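You operate a simulated robot arm through the tools that you are given. There is no shell and no other tool.

The job below is to be done with a simulated two-armed robot. You get a single attempt, and the scene is never put back.

Task
Carry the white tray with both arms and set it on the blue table.

Only the result counts: the job must be done as asked and must still hold three seconds after the hand-in. Knocking over, shifting, dropping, spilling or breaking anything else fails it.

Robot
Two 6-joint arms with two-finger grippers on one trunk, on a base that moves. Base frame: it is fixed to the floor where the robot stands at the start and does not move with it; the origin is under the middle of the robot, x ahead of it, y to its left, z up. Lengths are in mm, angles in rad, forces in N, time in s.
The left shoulder is at the start at [60, 143, 900], the right one opposite. With the tool pointing down near the work surface each hand reaches from about 300 to 720 mm from the robot's upright axis, wherever it stands, measured 20 degrees to its own side. Places, roughly: blue table [-900, -400, 900]; white tray (39x20x12 cm) [500, -100, 900]. Payload 2.45 kg a hand.
The tool frame of a hand sits at the grasp point between the pads (the TCP): z along the fingers, y along the line on which they close. The tips reach 26 mm beyond it. The gripper opens to 96 mm; its body begins 69 mm behind the TCP.
Orientation is that of the tool frame in the base frame, as [roll, pitch, yaw] about the fixed x, y, z axes, in that order (R = Rz(yaw) Ry(pitch) Rx(roll)). With the fingers straight down and closing along the base's y, the tool's x points along the base's -x, its y along +y and its z along -z.

Tools
- The arms move only by the tool send_rows. It takes "left_plan", "right_plan" or both (then of equal length, played together; a hand with none holds still); each is text: rows parted by semicolons, each of 7 numbers parted by spaces: the shift along the tool's x, y, z in cm, then the turn, a rotation vector about the tool's x, y, z in rad, then the opening, from 0 (shut) to 1 (fully open). In form: tx ty tz ax ay az claw; .... A call has 1 to 20 rows; each row shifts and turns the commanded pose from where the row before left it, along the tool's axes as they then stand. A row lasts 0.2 s, in which the tool goes at most 50 mm and 0.15 rad; a call with a longer step from one row to the next is refused whole, and so is a gripper value outside its range. Where a pose cannot be reached the arm comes as near as it can. A force on the tool above 40 N (or 10 N above the force at the start of the call, whichever is more), or a blocked arm, ends the call early, and 0.2 s more pass. The fingers move at their own pace (about 79.9 mm/s each) and stop on an object; they squeeze with about 24 N. The grip force told is the motor's: it shows also when the fingers shut on nothing. Time passes only in rows, and 0.2 s behind the last, so rows that do not move let the fingers close. It gives the time, the measured TCP pose, the force on the tool (base axes), the opening and the grip force at its end, in the units of the frame above (readings bear some noise), with the torque about the TCP (base axes, N m) and any sound that the robot's microphone picked up, and new pictures: "show" is both (left out), scene, wrist or none (wrist: the cameras of the hands that moved).
- Cameras (640 x 400 px; columns grow to the right, rows downward): "scene" is now at [79.8, 60.2, 1484]; the picture's right is [0.95, -0.30, -0.00], its down [-0.27, -0.86, -0.44] and it looks along [0.13, 0.42, -0.90] (base axes); focal length 214 px, centre (320, 200). "left" rides on the left gripper at [82, -3, -98] in its tool frame; the picture's right is [0.04, 1.00, 0.00], its down [-0.73, 0.03, -0.68] and it looks along [-0.68, 0.03, 0.73] (tool axes); focal length 256 px, centre (320, 200). "right" rides on the right gripper at [81, 3, -98] in its tool frame; the picture's right is [-0.04, 1.00, 0.00], its down [-0.73, -0.03, -0.68] and it looks along [-0.68, -0.03, 0.73] (tool axes); focal length 256 px, centre (320, 200). There is no depth. A picture from a camera that has moved, and an enlarged one, comes with that camera's place and axes in the base frame and with its lens.
- lift_body(by): slides the trunk up (or, below 0, down) by that many mm; the arms and the scene camera ride with it, the base frame stays. It gives what a move gives, with no picture.
- roll_base(legs): drives the robot by 1 to 6 legs, each [ahead, turn to the left] in mm and rad, along the robot's own axes; the way and the turn of a leg run together, so that a leg with both is an arc; at most 1500 mm and 3.142 rad a leg. The arms and the cameras ride along, it lands a little off, and it stops where it bumps. It gives what a move gives, and a new picture of the scene camera.
- aim_head(pan, tilt): turns the head with the scene camera to pan (to the left, within 1.501 rad either way) and tilt (down, from -0.506 to 1.204), counted from straight ahead of the robot. It gives what a move gives, and a new picture of the scene camera.
- zoom(camera, box): a new picture of the part [left, top, right, bottom] of that camera's present view, enlarged. It takes no simulated time.
- job_done(): hands the job in; it is judged then, once.

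Places have to be worked out from the pictures, the camera data and where the tool is seen. Open the grippers and draw the arms clear of the work before you hand the job in, unless the task says otherwise.

The tools are called as a command line: name --argument value ..., lists and objects as JSON in quotes. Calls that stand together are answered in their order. send_rows: Moves the arms, as the interface text tells. Its arguments: {"type":"object","properties":{"left_plan":{"type":"string"},"right_plan":{"type":"string"},"show":{"type":"string","enum":["both","scene","wrist","none"]}},"required":[]} The other tools are called the same way: lift_body (by) moves the trunk up or down; roll_base (legs) drives the base; aim_head (pan, tilt) turns the head that bears the scene camera; zoom (camera, box) takes an enlarged picture of a part of a camera's view; job_done () hands the job in.

At the start:

```text
t: 0.0
left_position: [299.0, 329.2, 1245.7]
left_tool_rot: [-3.141, 0.002, -3.136]
left_ft_force: [0.4, -0.3, 0.8]
left_wrist_torque: [-0.01, 0.02, -0.02]
left_width: 96.0
left_grip_force: 0.1
right_position: [298.7, 65.2, 1231.5]
right_tool_rot: [3.139, 0.001, -3.137]
right_ft_force: [-0.1, 0.0, -0.4]
right_wrist_torque: [0.01, 0.0, -0.03]
right_width: 95.8
right_grip_force: 0.1
trunk travel left (down, up): [-525.0, 65.0]
robot x, y, heading: [0.1, 2.4, -0.007]
head pan, tilt (commanded): [1.265, 1.114]
```

scene: 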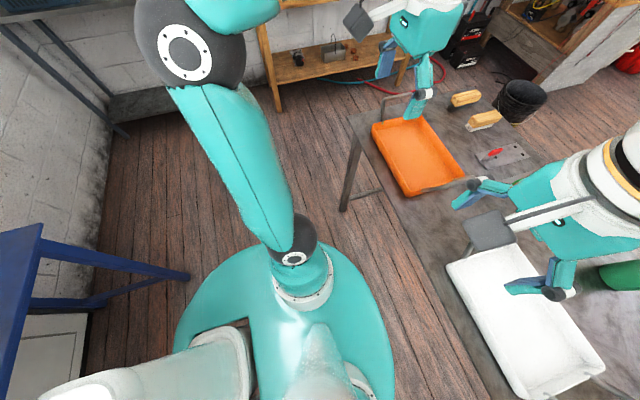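
right: 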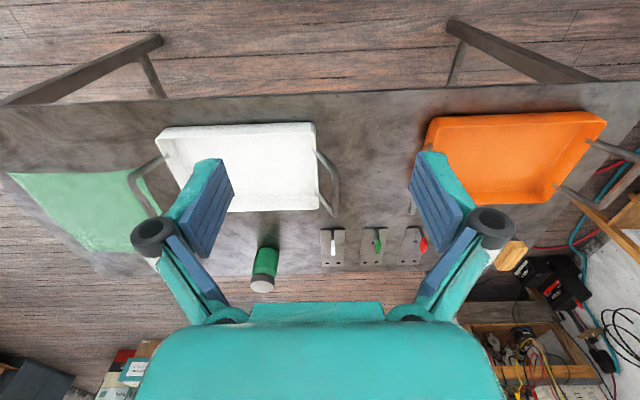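
left: 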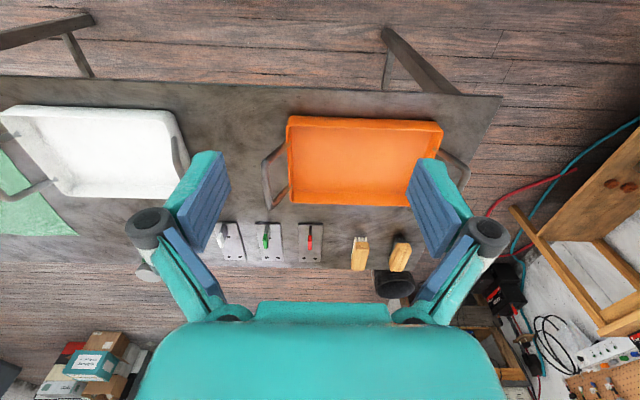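

The wrist pictures show the white tray with a metal handle at each end, an orange tray beside it, and tools on the far side. I turn the head to look ahead at the white tray for a better view.

aim_head --pan -0.2 --tilt 0.9

```text
t: 1.6
left_position: [300.1, 329.0, 1245.2]
left_tool_rot: [-3.141, 0.001, -3.137]
left_ft_force: [-0.3, -0.3, 0.6]
left_wrist_torque: [0.01, 0.0, -0.04]
left_width: 96.2
left_grip_force: 0.1
right_position: [297.8, 66.2, 1231.2]
right_tool_rot: [3.141, 0.002, -3.139]
right_ft_force: [-0.2, 0.9, -0.2]
right_wrist_torque: [0.0, 0.0, -0.04]
right_width: 95.8
right_grip_force: 0.0
trunk travel left (down, up): [-525.0, 65.0]
robot x, y, heading: [-0.2, 1.2, 0.006]
head pan, tilt (commanded): [-0.201, 0.901]
camera scene: at [135.1, -14.1, 1498.7], right [-0.2, -0.98, 0.0], down [-0.77, 0.16, -0.62], along [0.61, -0.12, -0.78], focal length 214 px, centre (320, 200)
```

scene: 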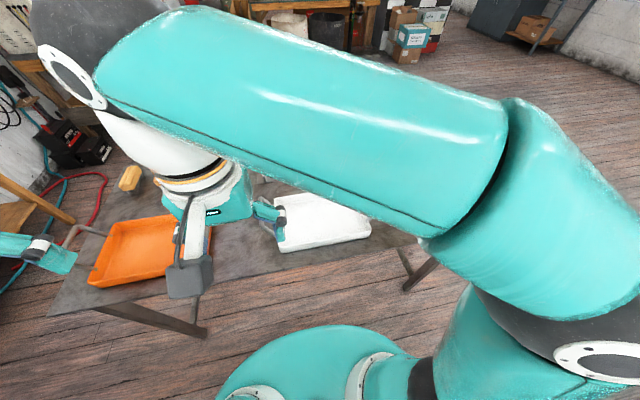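

The right arm blocks the scene view, so I'll zoom into both wrist pictures to see the tray and its handles accurately.

zoom --camera "right" --box '[120, 90, 380, 250]'

zoom --camera "left" --box '[0, 80, 240, 230]'

zoom --camera "scene" --box '[230, 170, 430, 295]'

```text
2.46 times, centred on (250, 170) of right
camera zoom: at [216.4, 68.0, 1330.6], right [0.04, 1.0, 0.0], down [0.73, -0.03, 0.68], along [0.68, -0.02, -0.73], focal length 630 px, centre (492, 274)
```

zoom: 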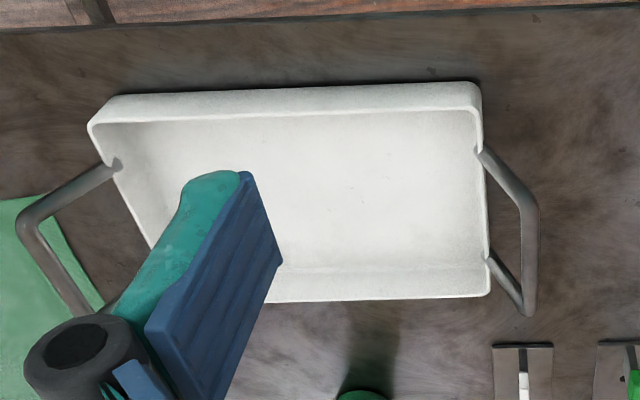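

```text
2.67 times, centred on (120, 155) of left
camera zoom: at [218.0, 324.5, 1344.0], right [-0.05, 1.0, 0.0], down [0.73, 0.03, 0.68], along [0.68, 0.03, -0.73], focal length 683 px, centre (853, 320)
```

zoom: 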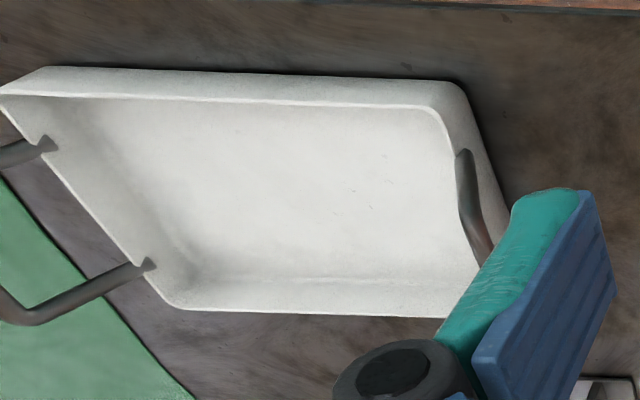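

```text
3.20 times, centred on (330, 232) of scene
camera zoom: at [135.1, -14.1, 1498.7], right [-0.2, -0.98, 0.0], down [-0.77, 0.16, -0.62], along [0.61, -0.12, -0.78], focal length 686 px, centre (288, 96)
```

zoom: 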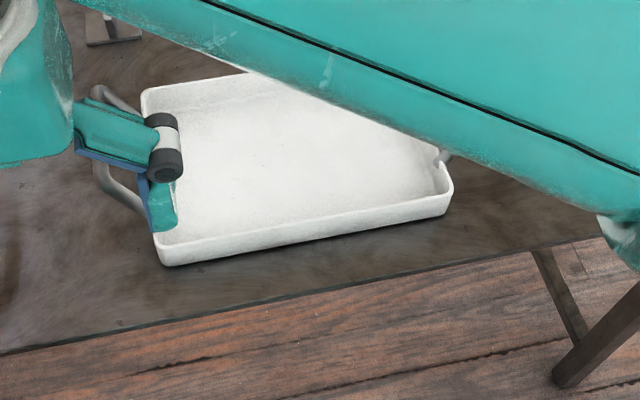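

Triangulating the two wrist views puts the tray's handle bars along x at about z≈980, at y≈+87 and y≈−281, centred at x≈542, with the rim near z≈900. Before moving I look around for the blue table and any obstacles.

aim_head --pan -1.5 --tilt 0.4

aim_head --pan 1.5 --tilt 0.4

aim_head --pan 0.0 --tilt 0.4

```text
t: 3.0
left_position: [299.8, 329.1, 1245.8]
left_tool_rot: [-3.141, 0.003, -3.136]
left_ft_force: [-0.3, 0.5, -0.9]
left_wrist_torque: [-0.01, 0.0, -0.03]
left_width: 96.0
left_grip_force: 0.0
right_position: [297.5, 65.3, 1231.4]
right_tool_rot: [3.141, 0.001, -3.138]
right_ft_force: [0.1, 0.2, 0.3]
right_wrist_torque: [-0.02, -0.01, 0.01]
right_width: 96.0
right_grip_force: 0.0
trunk travel left (down, up): [-525.0, 65.0]
robot x, y, heading: [2.6, -0.8, 0.0]
head pan, tilt (commanded): [-1.499, 0.4]
camera scene: at [67.9, -91.6, 1541.7], right [-1.0, -0.07, 0.0], down [-0.03, 0.39, -0.92], along [0.07, -0.92, -0.39], focal length 214 px, centre (320, 200)
```

scene: 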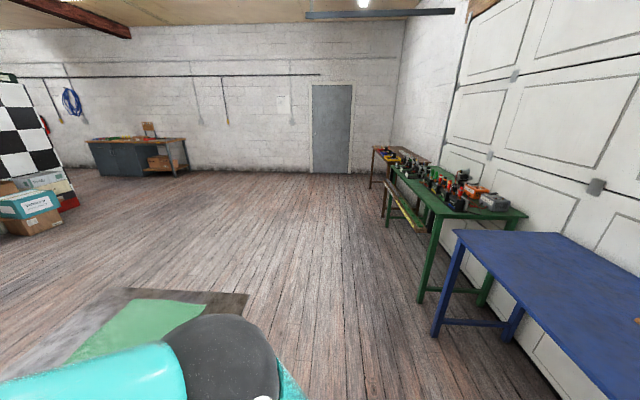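

```text
t: 5.7
left_position: [300.5, 328.5, 1245.5]
left_tool_rot: [3.141, 0.0, -3.137]
left_ft_force: [0.5, 0.2, -0.1]
left_wrist_torque: [-0.02, 0.02, -0.01]
left_width: 96.1
left_grip_force: 0.1
right_position: [297.8, 63.8, 1231.1]
right_tool_rot: [-3.14, 0.001, -3.138]
right_ft_force: [-0.9, 0.1, 0.7]
right_wrist_torque: [0.0, 0.0, 0.04]
right_width: 96.0
right_grip_force: 0.1
trunk travel left (down, up): [-525.0, 65.0]
robot x, y, heading: [2.0, 1.9, 0.002]
head pan, tilt (commanded): [1.499, 0.4]
camera scene: at [67.8, 93.2, 1541.7], right [1.0, -0.07, 0.0], down [-0.03, -0.39, -0.92], along [0.07, 0.92, -0.39], focal length 214 px, centre (320, 200)
```

scene: 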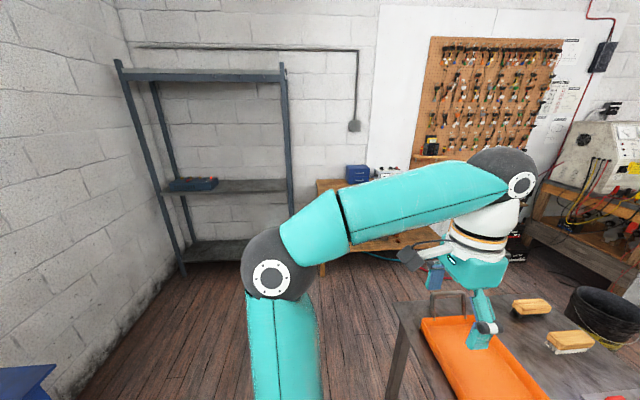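

```text
t: 7.2
left_position: [299.9, 328.3, 1246.0]
left_tool_rot: [-3.141, 0.003, -3.138]
left_ft_force: [0.1, 0.2, -0.1]
left_wrist_torque: [0.0, 0.0, 0.01]
left_width: 95.8
left_grip_force: 0.0
right_position: [297.4, 65.1, 1231.6]
right_tool_rot: [-3.141, -0.001, -3.139]
right_ft_force: [1.1, 0.1, 0.1]
right_wrist_torque: [0.0, -0.03, -0.01]
right_width: 96.0
right_grip_force: 0.0
trunk travel left (down, up): [-525.0, 65.0]
robot x, y, heading: [5.5, -1.2, -0.003]
head pan, tilt (commanded): [0.0, 0.4]
camera scene: at [153.8, 0.9, 1541.7], right [0.0, -1.0, 0.0], down [-0.39, 0.0, -0.92], along [0.92, 0.0, -0.39], focal length 214 px, centre (320, 200)
```

scene: 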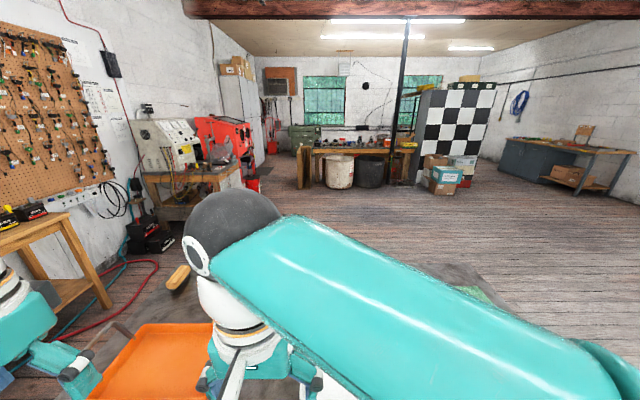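

The blue table is a long one behind me, edge near x≈−625, spanning roughly y −1200 to +500, top near z≈900, and something small seems to lie on it. I look steeply down on my right side to judge the base footprint and the near part of that table.

aim_head --pan -1.5 --tilt 1.1

aim_head --pan 1.5 --tilt 1.1

```text
t: 8.8
left_position: [300.6, 328.2, 1246.2]
left_tool_rot: [3.14, 0.001, -3.136]
left_ft_force: [-0.3, 0.1, 0.2]
left_wrist_torque: [0.0, 0.01, -0.01]
left_width: 96.0
left_grip_force: 0.1
right_position: [297.9, 65.0, 1231.3]
right_tool_rot: [-3.141, -0.001, -3.14]
right_ft_force: [0.3, 0.5, 0.0]
right_wrist_torque: [0.03, 0.0, 0.02]
right_width: 96.2
right_grip_force: 0.0
trunk travel left (down, up): [-525.0, 65.0]
robot x, y, heading: [-1.9, 2.1, 0.0]
head pan, tilt (commanded): [-1.499, 1.1]
camera scene: at [65.7, -62.1, 1484.9], right [-1.0, -0.07, 0.0], down [-0.06, 0.89, -0.45], along [0.03, -0.45, -0.89], focal length 214 px, centre (320, 200)
```

scene: 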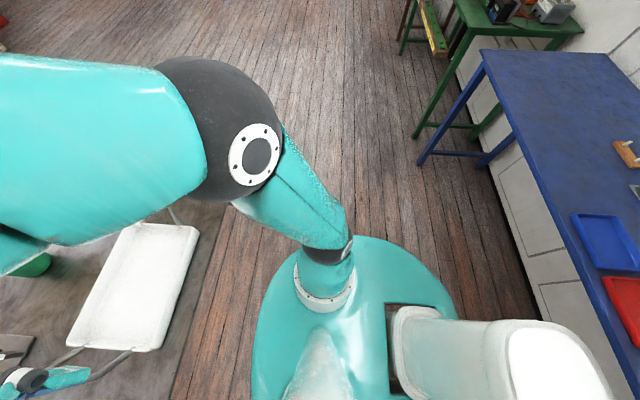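

```text
t: 11.4
left_position: [299.2, 329.0, 1246.2]
left_tool_rot: [-3.14, 0.0, -3.136]
left_ft_force: [-0.3, 0.5, 0.8]
left_wrist_torque: [0.01, 0.01, 0.02]
left_width: 95.8
left_grip_force: 0.1
right_position: [297.2, 66.1, 1231.3]
right_tool_rot: [-3.141, 0.0, -3.138]
right_ft_force: [-0.1, -0.1, -0.2]
right_wrist_torque: [0.02, 0.04, -0.04]
right_width: 95.9
right_grip_force: 0.2
trunk travel left (down, up): [-525.0, 65.0]
robot x, y, heading: [0.1, -0.3, -0.003]
head pan, tilt (commanded): [1.499, 1.1]
camera scene: at [65.6, 63.8, 1484.8], right [1.0, -0.07, 0.0], down [-0.06, -0.89, -0.45], along [0.03, 0.45, -0.89], focal length 214 px, centre (320, 200)
```

scene: 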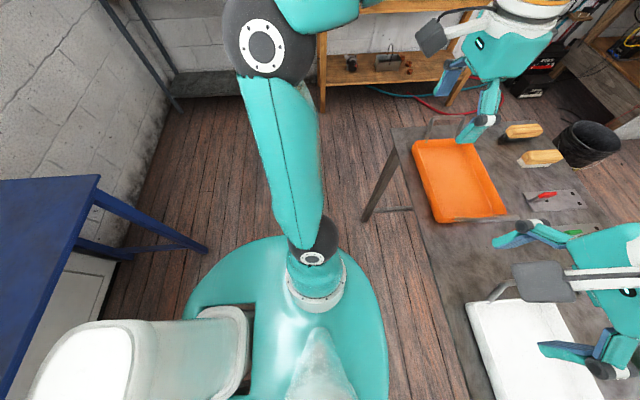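

The back of my trunk sticks out behind, and the blue table holds a blue tray, a red tray and some wooden items, with open space toward its +y end. I now bring the right hand over the −y handle of the white tray (about [542, −281]), staying high at z≈1110.

send_rows --right_plan "-2.45 -3.46 1.2 0 0 0 1; -2.45 -3.46 1.2 0 0 0 1; -2.45 -3.46 1.2 0 0 0 1; -2.45 -3.46 1.2 0 0 0 1; -2.45 -3.46 1.2 0 0 0 1; -2.45 -3.46 1.2 0 0 0 1; -2.45 -3.46 1.2 0 0 0 1; -2.45 -3.46 1.2 0 0 0 1; -2.45 -3.46 1.2 0 0 0 1; -2.45 -3.46 1.2 0 0 0 1" --show "wrist"

```text
t: 13.7
left_position: [301.1, 327.8, 1246.1]
left_tool_rot: [3.141, 0.002, -3.137]
left_ft_force: [0.3, -0.3, -1.4]
left_wrist_torque: [-0.01, 0.05, 0.0]
left_width: 95.9
left_grip_force: 0.0
right_position: [544.8, -280.0, 1111.0]
right_tool_rot: [3.14, -0.002, -3.136]
right_ft_force: [0.1, -0.2, -0.3]
right_wrist_torque: [0.01, 0.03, -0.01]
right_width: 95.9
right_grip_force: 0.0
trunk travel left (down, up): [-525.0, 65.0]
robot x, y, heading: [1.2, 0.0, 0.005]
head pan, tilt (commanded): [1.499, 1.1]
camera right: at [462.7, -277.2, 1209.8], right [0.04, 1.0, 0.0], down [0.73, -0.03, 0.68], along [0.68, -0.02, -0.73], focal length 256 px, centre (320, 200)
```

right: 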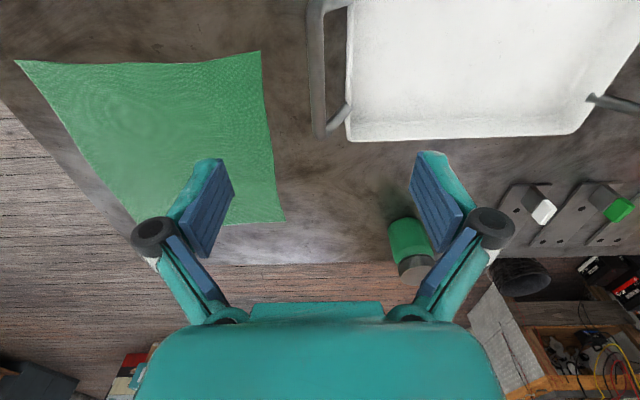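

The right hand now stands directly over the −y handle bar (bar at y≈−281, x from ~483 to ~585). Now I bring the left hand over the +y handle at about [542, 87], also at z≈1110.

send_rows --left_plan "-2.41 -2.41 1.36 0 0 0 1; -2.41 -2.41 1.36 0 0 0 1; -2.41 -2.41 1.36 0 0 0 1; -2.41 -2.41 1.36 0 0 0 1; -2.41 -2.41 1.36 0 0 0 1; -2.41 -2.41 1.36 0 0 0 1; -2.41 -2.41 1.36 0 0 0 1; -2.41 -2.41 1.36 0 0 0 1; -2.41 -2.41 1.36 0 0 0 1; -2.41 -2.41 1.36 0 0 0 1" --show "wrist"

aim_head --pan -0.2 --tilt 0.95

```text
t: 15.8
left_position: [541.1, 87.1, 1108.0]
left_tool_rot: [3.141, 0.0, -3.135]
left_ft_force: [0.1, -0.1, 0.5]
left_wrist_torque: [0.02, 0.05, -0.02]
left_width: 96.1
left_grip_force: 0.1
right_position: [544.6, -279.3, 1110.6]
right_tool_rot: [3.14, -0.001, -3.139]
right_ft_force: [0.5, -0.3, 0.3]
right_wrist_torque: [0.0, 0.02, -0.01]
right_width: 96.0
right_grip_force: 0.0
trunk travel left (down, up): [-525.0, 65.0]
robot x, y, heading: [-3.0, -1.8, -0.002]
head pan, tilt (commanded): [1.499, 1.1]
camera left: at [460.3, 82.6, 1205.3], right [-0.05, 1.0, 0.0], down [0.73, 0.03, 0.68], along [0.68, 0.03, -0.73], focal length 256 px, centre (320, 200)
```

left: 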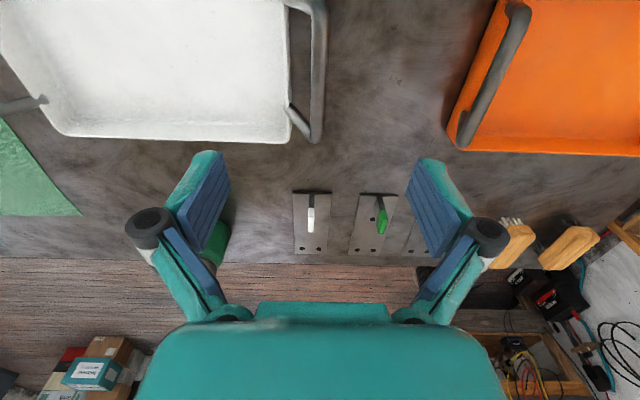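

```text
t: 17.6
left_position: [539.4, 87.7, 1108.9]
left_tool_rot: [3.141, -0.001, -3.136]
left_ft_force: [0.5, -0.4, 0.1]
left_wrist_torque: [-0.04, 0.01, 0.0]
left_width: 96.0
left_grip_force: 0.0
right_position: [543.6, -279.3, 1110.9]
right_tool_rot: [-3.142, -0.002, -3.136]
right_ft_force: [0.6, -0.2, 0.3]
right_wrist_torque: [0.0, 0.01, 0.0]
right_width: 95.9
right_grip_force: 0.0
trunk travel left (down, up): [-525.0, 65.0]
robot x, y, heading: [-3.3, -2.8, -0.002]
head pan, tilt (commanded): [-0.201, 0.949]
camera scene: at [133.1, -13.6, 1495.0], right [-0.2, -0.98, 0.0], down [-0.8, 0.16, -0.58], along [0.57, -0.12, -0.81], focal length 214 px, centre (320, 200)
```

scene: 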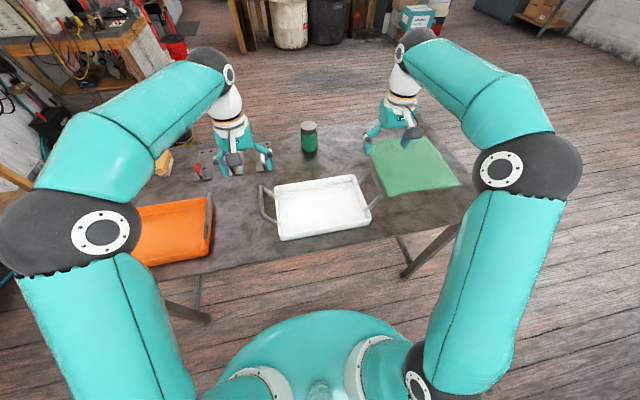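

The scene picture now shows both hands hovering over the two handles, and another triangulation gives the bar height as z≈978. I lower both hands together straight down to z≈975, straddling the bars, with the grippers still open.

send_rows --left_plan "0 0 4 0 0 0 0.8; 0 0 4 0 0 0 0.8; 0 -0.05 3 0 0 0 0.8; 0 0 2.35 0 0 0 0.8" --right_plan "0 0 4 0 0 0 0.8; 0 0 4 0 0 0 0.8; 0 -0.15 3 0 0 0 0.8; 0 0 2.6 0 0 0 0.8" --show "both"

```text
t: 18.6
left_position: [541.8, 88.8, 974.3]
left_tool_rot: [3.141, 0.0, -3.137]
left_ft_force: [0.5, 1.7, 1.0]
left_wrist_torque: [-0.01, 0.02, -0.01]
left_width: 76.9
left_grip_force: 0.0
right_position: [545.5, -280.4, 975.2]
right_tool_rot: [-3.142, 0.0, -3.137]
right_ft_force: [-0.6, 0.2, -0.2]
right_wrist_torque: [0.01, 0.0, 0.0]
right_width: 76.8
right_grip_force: 0.1
trunk travel left (down, up): [-525.0, 65.0]
robot x, y, heading: [-3.2, 0.4, 0.002]
head pan, tilt (commanded): [-0.201, 0.949]
camera scene: at [133.9, -13.7, 1494.9], right [-0.2, -0.98, 0.0], down [-0.8, 0.16, -0.58], along [0.57, -0.12, -0.81], focal length 214 px, centre (320, 200)
camera right: at [464.5, -278.2, 1073.7], right [0.04, 1.0, 0.0], down [0.73, -0.03, 0.68], along [0.68, -0.02, -0.73], focal length 256 px, centre (320, 200)
camera left: at [460.2, 84.4, 1072.4], right [-0.05, 1.0, 0.0], down [0.73, 0.03, 0.68], along [0.68, 0.03, -0.73], focal length 256 px, centre (320, 200)
```

scene: 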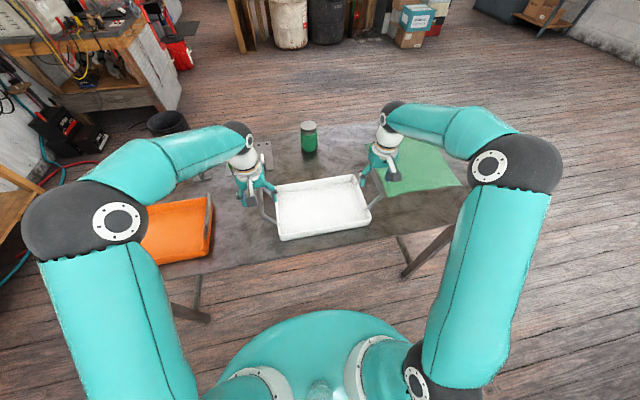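
right: 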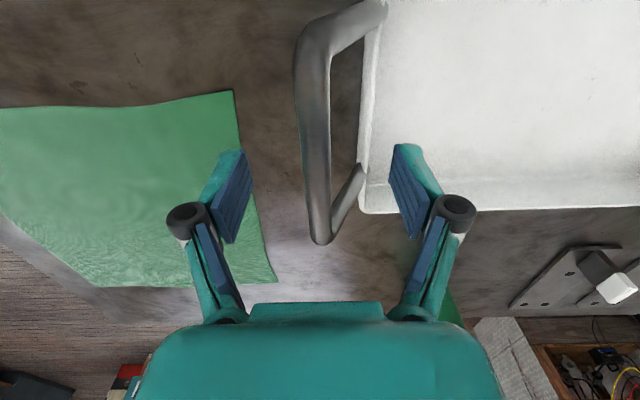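
left: 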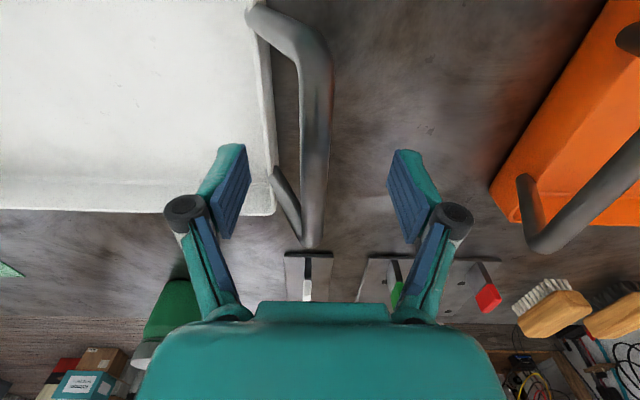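

The bars sit between the pads, about 2–3 mm to the −y side of the pad centres on both hands. I nudge both hands by that amount and close the grippers.

send_rows --left_plan "0 -0.3 0 0 0 0 0.8; 0 0 0 0 0 0 0.4; 0 0 0 0 0 0 0; 0 0 0 0 0 0 0; 0 0 0 0 0 0 0; 0 0 0 0 0 0 0" --right_plan "0 -0.2 0 0 0 0 0.8; 0 0 0 0 0 0 0.4; 0 0 0 0 0 0 0; 0 0 0 0 0 0 0; 0 0 0 0 0 0 0; 0 0 0 0 0 0 0" --show "both"

```text
t: 20.0
left_position: [541.4, 84.9, 975.4]
left_tool_rot: [-3.14, -0.001, -3.139]
left_ft_force: [-0.6, -1.2, 0.3]
left_wrist_torque: [-0.01, -0.06, -0.01]
left_width: 12.4
left_grip_force: 24.3
right_position: [545.0, -283.4, 975.4]
right_tool_rot: [-3.14, -0.002, -3.139]
right_ft_force: [-1.3, 1.0, -0.4]
right_wrist_torque: [0.02, -0.01, 0.08]
right_width: 12.5
right_grip_force: 24.5
trunk travel left (down, up): [-525.0, 65.0]
robot x, y, heading: [0.2, -3.2, -0.006]
head pan, tilt (commanded): [-0.201, 0.949]
camera scene: at [133.1, -13.8, 1495.0], right [-0.2, -0.98, 0.0], down [-0.8, 0.16, -0.58], along [0.57, -0.12, -0.81], focal length 214 px, centre (320, 200)
camera right: at [463.5, -280.2, 1074.3], right [0.04, 1.0, 0.0], down [0.73, -0.03, 0.68], along [0.68, -0.02, -0.73], focal length 256 px, centre (320, 200)
camera left: at [460.3, 80.7, 1073.7], right [-0.05, 1.0, 0.0], down [0.73, 0.03, 0.68], along [0.68, 0.03, -0.73], focal length 256 px, centre (320, 200)
```

scene: 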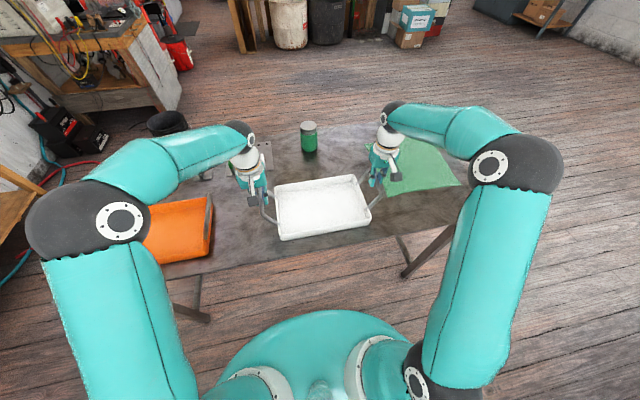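
right: 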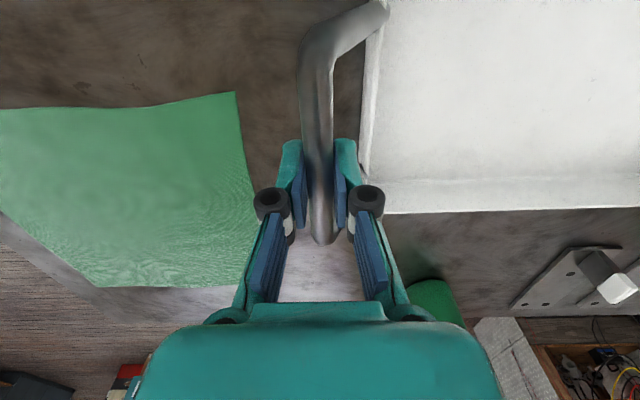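
left: 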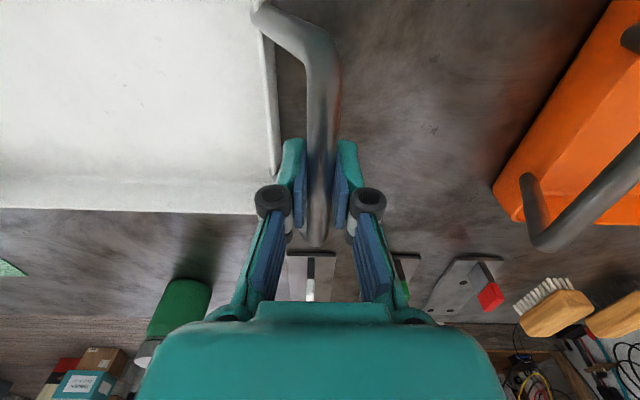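

Both grippers hold at 12.4 mm with about 24 N. I lift the tray gently straight up 60 mm with both hands together and check the forces.

send_rows --left_plan "0 0 -0.4 0 0 0 0; 0 0 -0.8 0 0 0 0; 0 0 -1.2 0 0 0 0; 0 0 -1.2 0 0 0 0; 0 0 -1.2 0 0 0 0; 0 0 -0.8 0 0 0 0; 0 0 -0.4 0 0 0 0; 0 0 0 0 0 0 0" --right_plan "0 0 -0.4 0 0 0 0; 0 0 -0.8 0 0 0 0; 0 0 -1.2 0 0 0 0; 0 0 -1.2 0 0 0 0; 0 0 -1.2 0 0 0 0; 0 0 -0.8 0 0 0 0; 0 0 -0.4 0 0 0 0; 0 0 0 0 0 0 0" --show "both"

```text
t: 21.8
left_position: [541.5, 85.3, 1037.6]
left_tool_rot: [3.141, 0.002, -3.137]
left_ft_force: [-0.6, 0.5, 0.1]
left_wrist_torque: [0.01, -0.02, 0.0]
left_width: 0.3
left_grip_force: 23.9
right_position: [544.8, -282.8, 1036.1]
right_tool_rot: [3.141, 0.0, -3.139]
right_ft_force: [0.4, -0.1, -0.2]
right_wrist_torque: [0.04, 0.0, 0.02]
right_width: 0.1
right_grip_force: 23.8
trunk travel left (down, up): [-525.0, 65.0]
robot x, y, heading: [1.0, 0.6, -0.0]
head pan, tilt (commanded): [-0.201, 0.949]
camera scene: at [133.1, -13.7, 1495.0], right [-0.2, -0.98, 0.0], down [-0.8, 0.16, -0.58], along [0.57, -0.12, -0.81], focal length 214 px, centre (320, 200)
camera right: at [463.4, -280.3, 1134.6], right [0.04, 1.0, 0.0], down [0.73, -0.03, 0.68], along [0.68, -0.02, -0.73], focal length 256 px, centre (320, 200)
camera left: at [460.6, 81.5, 1135.4], right [-0.04, 1.0, 0.0], down [0.73, 0.03, 0.68], along [0.68, 0.03, -0.73], focal length 256 px, centre (320, 200)
```

scene: 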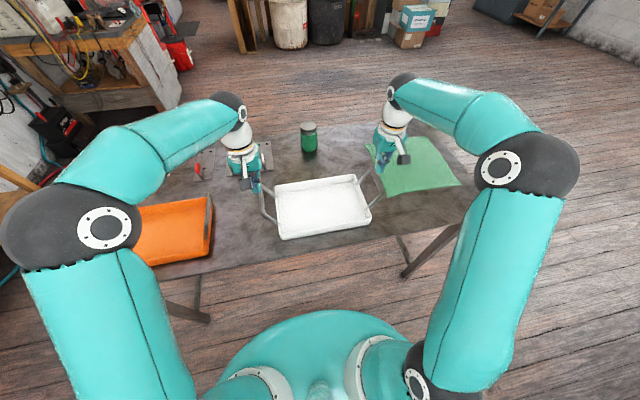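
right: 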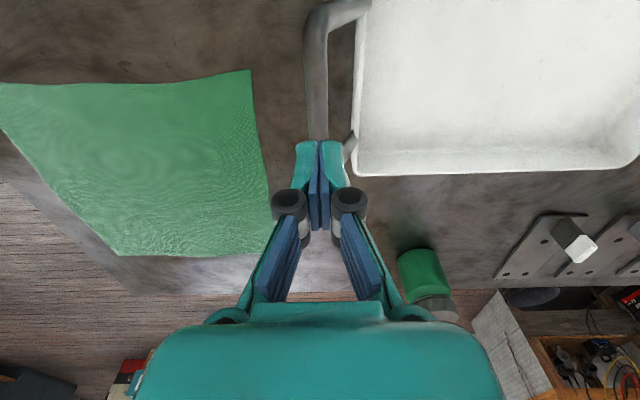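
left: 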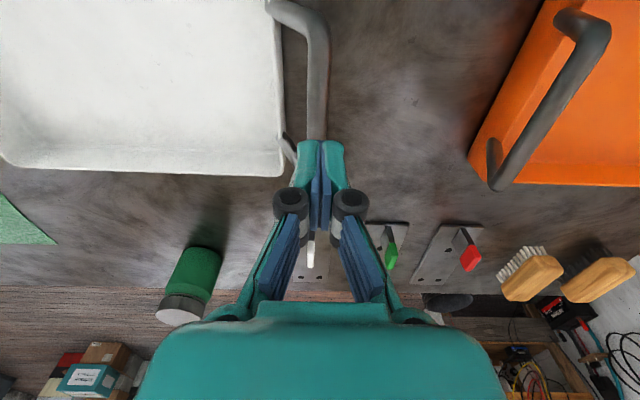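

The bars slipped out of the pads: the widths are 0 and the tray is still on the table in place, so a vertical friction pinch can't carry it. I'll hook under the bars instead, coming in from outside at 45° so that one finger lies beneath each bar; first I open, rise to z≈1110 and tilt both hands.

send_rows --left_plan "0 0 -3.5 0 0 0 0.5; 0 0 -3.7 0 0 0 1; 0 0 0 0.131 0 0 1; 0 0 0 0.131 0 0 1; 0 0 0 0.131 0 0 1; 0 0 0 0.131 0 0 1; 0 0 0 0.131 0 0 1; 0 0 0 0.13 0 0 1" --right_plan "0 0 -3.5 0 0 0 0.5; 0 0 -3.7 0 0 0 1; 0 0 0 -0.131 0 0 1; 0 0 0 -0.131 0 0 1; 0 0 0 -0.131 0 0 1; 0 0 0 -0.131 0 0 1; 0 0 0 -0.131 0 0 1; 0 0 0 -0.13 0 0 1" --show "both"

```text
t: 23.6
left_position: [542.8, 85.7, 1108.5]
left_tool_rot: [-2.353, 0.002, -3.135]
left_ft_force: [-0.3, -0.2, -0.3]
left_wrist_torque: [-0.02, 0.03, -0.01]
left_width: 95.9
left_grip_force: 0.0
right_position: [544.6, -284.0, 1107.4]
right_tool_rot: [2.353, -0.001, -3.136]
right_ft_force: [0.6, -0.1, -0.2]
right_wrist_torque: [0.04, 0.04, 0.01]
right_width: 96.0
right_grip_force: 0.0
trunk travel left (down, up): [-525.0, 65.0]
robot x, y, heading: [-0.6, 0.5, 0.005]
head pan, tilt (commanded): [-0.201, 0.949]
camera scene: at [133.5, -13.8, 1495.0], right [-0.2, -0.98, 0.0], down [-0.8, 0.16, -0.58], along [0.57, -0.12, -0.81], focal length 214 px, centre (320, 200)
camera right: at [463.9, -351.8, 1179.7], right [0.04, 0.7, 0.71], down [0.74, -0.5, 0.46], along [0.68, 0.5, -0.54], focal length 256 px, centre (320, 200)
camera left: at [461.5, 152.2, 1180.2], right [-0.04, 0.7, -0.71], down [0.73, 0.51, 0.46], along [0.68, -0.5, -0.54], focal length 256 px, centre (320, 200)
```

scene: 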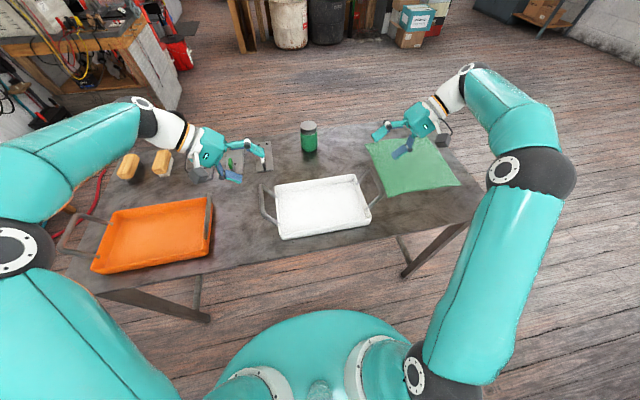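
right: 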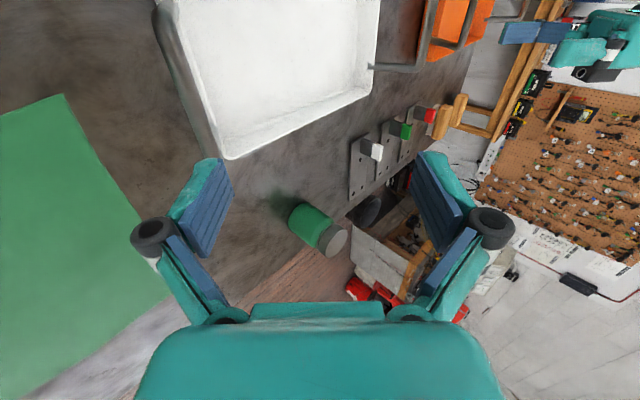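
left: 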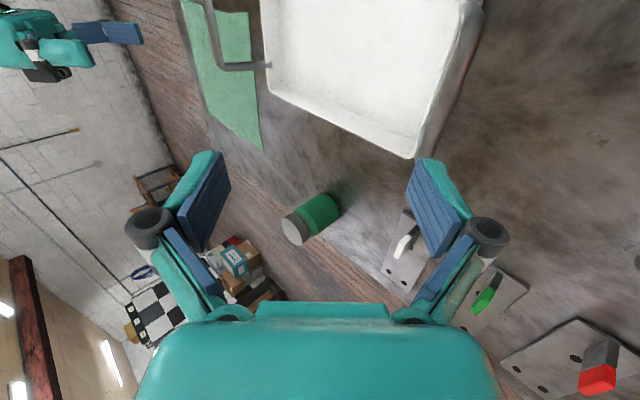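

Both hands reached the 45° tilt and the tray is unmoved. I shift each hand sideways-down along its own y so the bar lies on its approach axis, with the gripper narrowed to 0.6 to keep clear of the orange tray's handle.

send_rows --left_plan "0 3.1 0 0 0 0 0.6; 0 3.1 0 0 0 0 0.6; 0 3.05 0 0 0 0 0.6" --right_plan "0 -3.05 0 0 0 0 0.6; 0 -3.05 0 0 0 0 0.6; 0 -3.05 0 0 0 0 0.6" --show "both"

```text
t: 24.4
left_position: [543.4, 152.0, 1043.1]
left_tool_rot: [-2.356, 0.0, -3.137]
left_ft_force: [0.7, 0.6, -0.5]
left_wrist_torque: [-0.03, 0.0, 0.0]
left_width: 57.5
left_grip_force: 0.1
right_position: [545.9, -349.8, 1042.3]
right_tool_rot: [2.356, -0.002, -3.138]
right_ft_force: [0.3, -0.1, 0.4]
right_wrist_torque: [0.01, 0.0, -0.04]
right_width: 57.5
right_grip_force: 0.0
trunk travel left (down, up): [-525.0, 65.0]
robot x, y, heading: [-1.4, 1.2, -0.0]
head pan, tilt (commanded): [-0.201, 0.949]
camera scene: at [134.2, -13.9, 1494.9], right [-0.2, -0.98, 0.0], down [-0.8, 0.16, -0.58], along [0.57, -0.12, -0.81], focal length 214 px, centre (320, 200)
camera right: at [465.2, -417.9, 1114.0], right [0.04, 0.71, 0.71], down [0.74, -0.5, 0.46], along [0.68, 0.5, -0.54], focal length 256 px, centre (320, 200)
camera left: at [461.8, 217.8, 1115.2], right [-0.04, 0.71, -0.71], down [0.73, 0.51, 0.46], along [0.68, -0.5, -0.54], focal length 256 px, centre (320, 200)
```

scene: 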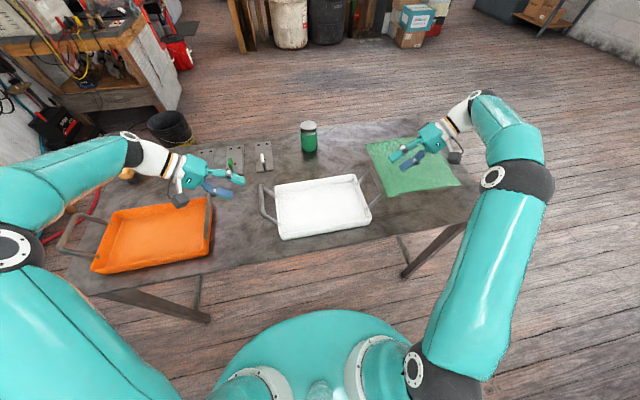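
right: 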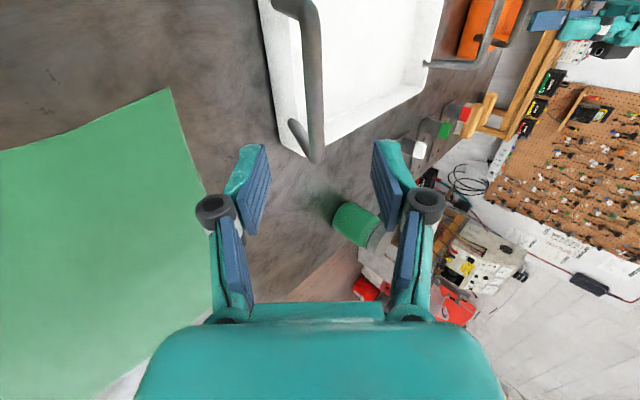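
left: 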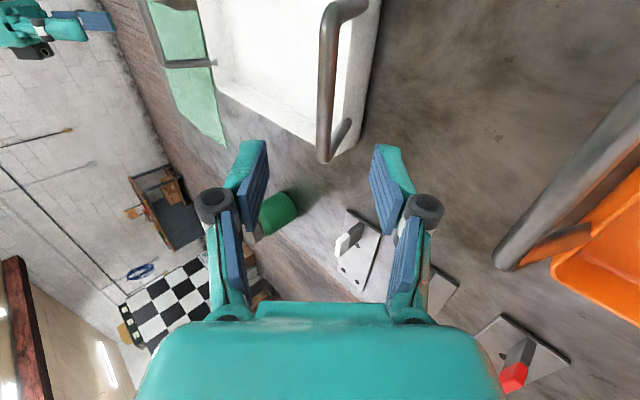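

On both hands the bar sits about 5 mm further along the down-outward side than the approach axis, so the bars are nearer z≈970. I correct that and push in most of the way (80 mm along the fingers), then look.

send_rows --left_plan "0 0.45 2.0 0 0 0 0.6; 0 0 3.0 0 0 0 0.6; 0 0 3.0 0 0 0 0.6" --right_plan "0 -0.45 2.0 0 0 0 0.6; 0 0 3.0 0 0 0 0.6; 0 0 3.0 0 0 0 0.6" --show "both"

```text
t: 25.2
left_position: [543.1, 96.8, 983.5]
left_tool_rot: [-2.356, 0.002, -3.136]
left_ft_force: [-0.1, 1.0, 0.4]
left_wrist_torque: [0.01, 0.02, -0.01]
left_width: 57.4
left_grip_force: 0.1
right_position: [546.0, -296.0, 981.3]
right_tool_rot: [2.356, -0.002, -3.138]
right_ft_force: [0.1, -0.5, 0.1]
right_wrist_torque: [0.0, 0.01, 0.03]
right_width: 57.6
right_grip_force: 0.1
trunk travel left (down, up): [-525.0, 65.0]
robot x, y, heading: [-0.5, 1.2, 0.0]
head pan, tilt (commanded): [-0.201, 0.949]
camera scene: at [133.9, -13.9, 1494.9], right [-0.2, -0.98, 0.0], down [-0.8, 0.16, -0.58], along [0.57, -0.12, -0.81], focal length 214 px, centre (320, 200)
camera right: at [464.7, -363.6, 1053.6], right [0.04, 0.71, 0.71], down [0.74, -0.5, 0.46], along [0.68, 0.5, -0.54], focal length 256 px, centre (320, 200)
camera left: at [461.2, 163.2, 1054.9], right [-0.04, 0.71, -0.71], down [0.73, 0.51, 0.46], along [0.68, -0.5, -0.54], focal length 256 px, centre (320, 200)
```

scene: 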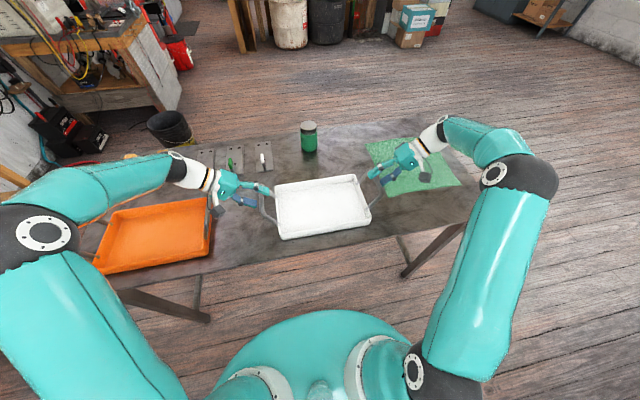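
right: 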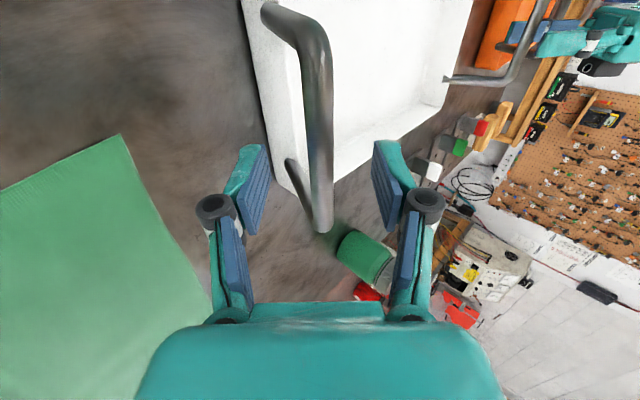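
left: 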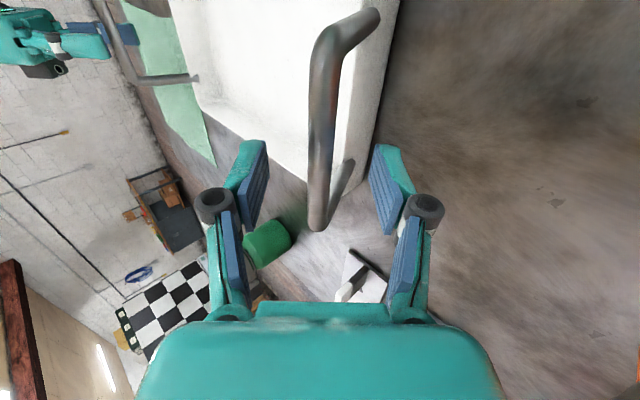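

The bars now run between the open fingers, nearly centred, with about 16 mm still to go to the grasp point. I push in 23 mm more on both hands and close the grippers so each lower finger lies under its bar.

send_rows --left_plan "0 0 1.2 0 0 0 0.6; 0 0 1.1 0 0 0 0.6; 0 0 0 0 0 0 0.3; 0 0 0 0 0 0 0; 0 0 0 0 0 0 0; 0 0 0 0 0 0 0; 0 0 0 0 0 0 0" --right_plan "0 0 1.2 0 0 0 0.6; 0 0 1.1 0 0 0 0.6; 0 0 0 0 0 0 0.3; 0 0 0 0 0 0 0; 0 0 0 0 0 0 0; 0 0 0 0 0 0 0; 0 0 0 0 0 0 0" --show "both"

```text
t: 26.8
left_position: [542.1, 81.5, 967.1]
left_tool_rot: [-2.357, 0.0, -3.137]
left_ft_force: [-0.7, -2.8, -0.1]
left_wrist_torque: [0.04, -0.22, 0.12]
left_width: 12.3
left_grip_force: 23.5
right_position: [545.5, -280.5, 964.6]
right_tool_rot: [2.355, -0.003, -3.137]
right_ft_force: [0.1, 4.2, -0.3]
right_wrist_torque: [-0.02, -0.02, -0.09]
right_width: 11.7
right_grip_force: 24.5
trunk travel left (down, up): [-525.0, 65.0]
robot x, y, heading: [0.2, 2.8, -0.005]
head pan, tilt (commanded): [-0.201, 0.949]
camera scene: at [133.1, -13.7, 1495.0], right [-0.2, -0.98, 0.0], down [-0.8, 0.16, -0.58], along [0.57, -0.12, -0.81], focal length 214 px, centre (320, 200)
camera right: at [464.3, -346.9, 1037.5], right [0.04, 0.71, 0.71], down [0.74, -0.5, 0.46], along [0.68, 0.5, -0.54], focal length 256 px, centre (320, 200)
camera left: at [460.9, 147.5, 1039.1], right [-0.04, 0.71, -0.71], down [0.73, 0.51, 0.46], along [0.68, -0.5, -0.54], focal length 256 px, centre (320, 200)
```

scene: 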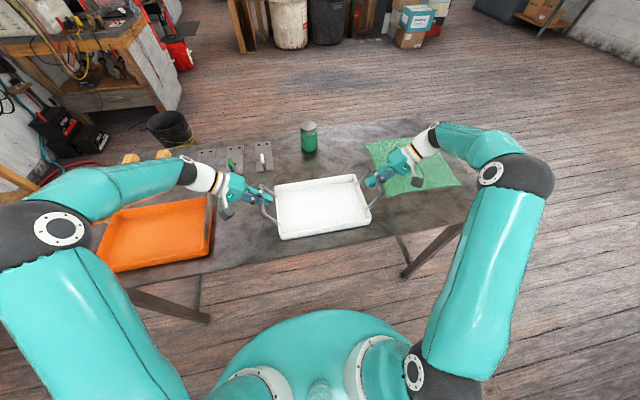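
right: 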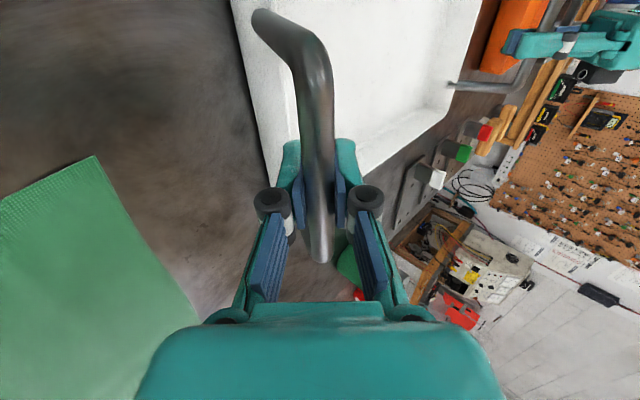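
left: 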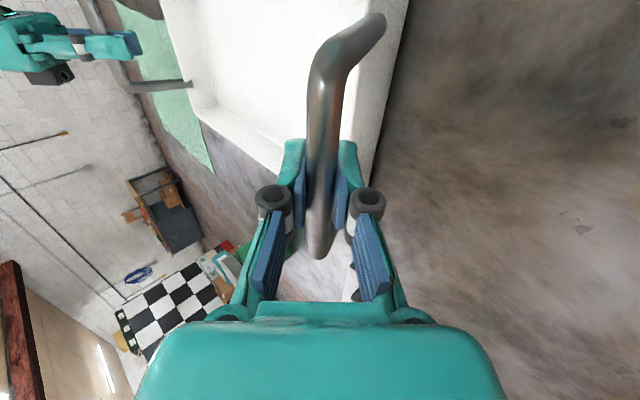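

Both hands are closed around the bars (12 mm) with fingers beneath them. I lift straight up slowly by 15 mm and check the load.

send_rows --left_plan "0 -0.14 -0.14 0 0 0 0; 0 -0.21 -0.21 0 0 0 0; 0 -0.28 -0.28 0 0 0 0; 0 -0.28 -0.28 0 0 0 0; 0 -0.14 -0.14 0 0 0 0; 0 0 0 0 0 0 0; 0 0 0 0 0 0 0" --right_plan "0 0.14 -0.14 0 0 0 0; 0 0.21 -0.21 0 0 0 0; 0 0.28 -0.28 0 0 0 0; 0 0.28 -0.28 0 0 0 0; 0 0.14 -0.14 0 0 0 0; 0 0 0 0 0 0 0; 0 0 0 0 0 0 0" --show "both"

```text
t: 28.4
left_position: [542.4, 80.4, 982.0]
left_tool_rot: [-2.356, 0.0, -3.136]
left_ft_force: [-1.3, 7.2, -2.7]
left_wrist_torque: [-0.01, 0.14, -0.42]
left_width: 12.2
left_grip_force: 23.9
right_position: [543.9, -281.2, 980.1]
right_tool_rot: [2.356, 0.0, -3.14]
right_ft_force: [1.3, -8.0, -1.6]
right_wrist_torque: [0.05, -0.14, -0.25]
right_width: 12.3
right_grip_force: 24.3
trunk travel left (down, up): [-525.0, 65.0]
robot x, y, heading: [0.1, 0.8, 0.007]
head pan, tilt (commanded): [-0.201, 0.949]
camera scene: at [133.6, -13.8, 1494.9], right [-0.2, -0.98, 0.0], down [-0.8, 0.16, -0.58], along [0.57, -0.12, -0.81], focal length 214 px, centre (320, 200)
camera right: at [463.4, -347.2, 1053.5], right [0.04, 0.71, 0.71], down [0.73, -0.5, 0.46], along [0.68, 0.5, -0.54], focal length 256 px, centre (320, 200)
camera left: at [460.9, 146.7, 1053.5], right [-0.04, 0.71, -0.71], down [0.73, 0.5, 0.46], along [0.68, -0.5, -0.54], focal length 256 px, centre (320, 200)
```

scene: 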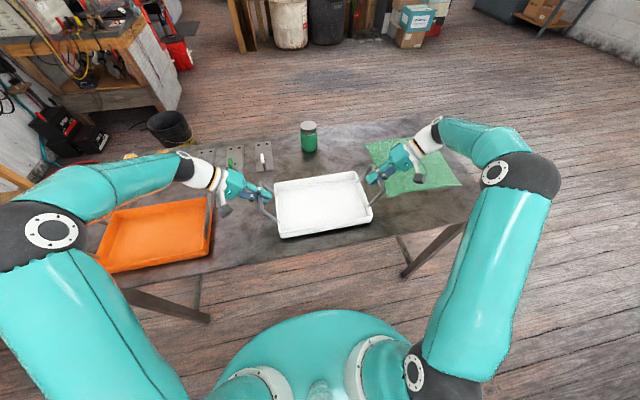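
right: 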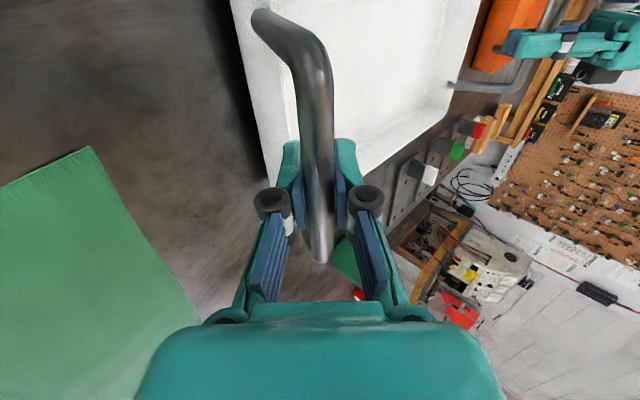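
left: 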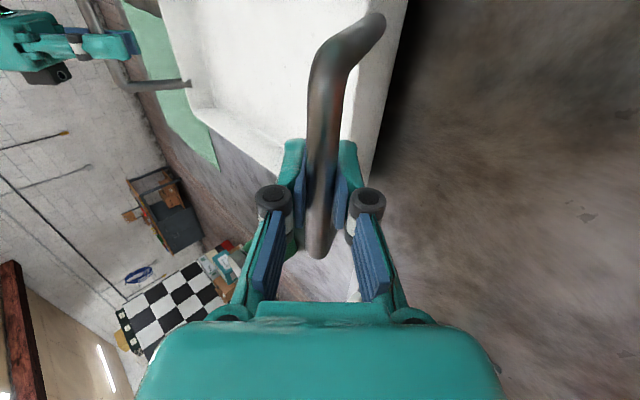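

The tray moved up with the hands, widths stay at 12 mm and only a few newtons of load show. I zoom in to confirm it is off the table and level.

zoom --camera "scene" --box '[220, 120, 460, 270]'

```text
2.67 times, centred on (340, 195) of scene
camera zoom: at [133.6, -13.8, 1494.9], right [-0.2, -0.98, 0.0], down [-0.8, 0.16, -0.58], along [0.57, -0.12, -0.81], focal length 572 px, centre (267, 213)
```

zoom: 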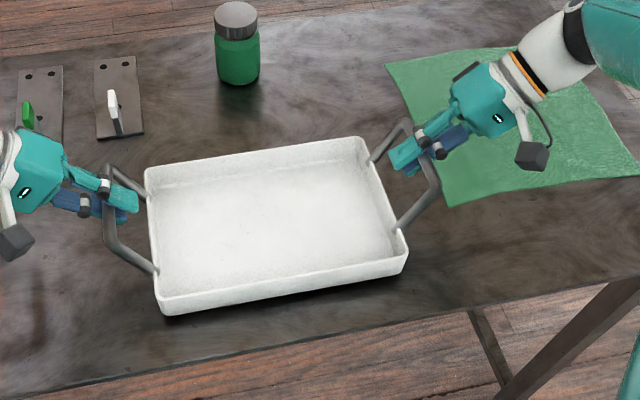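

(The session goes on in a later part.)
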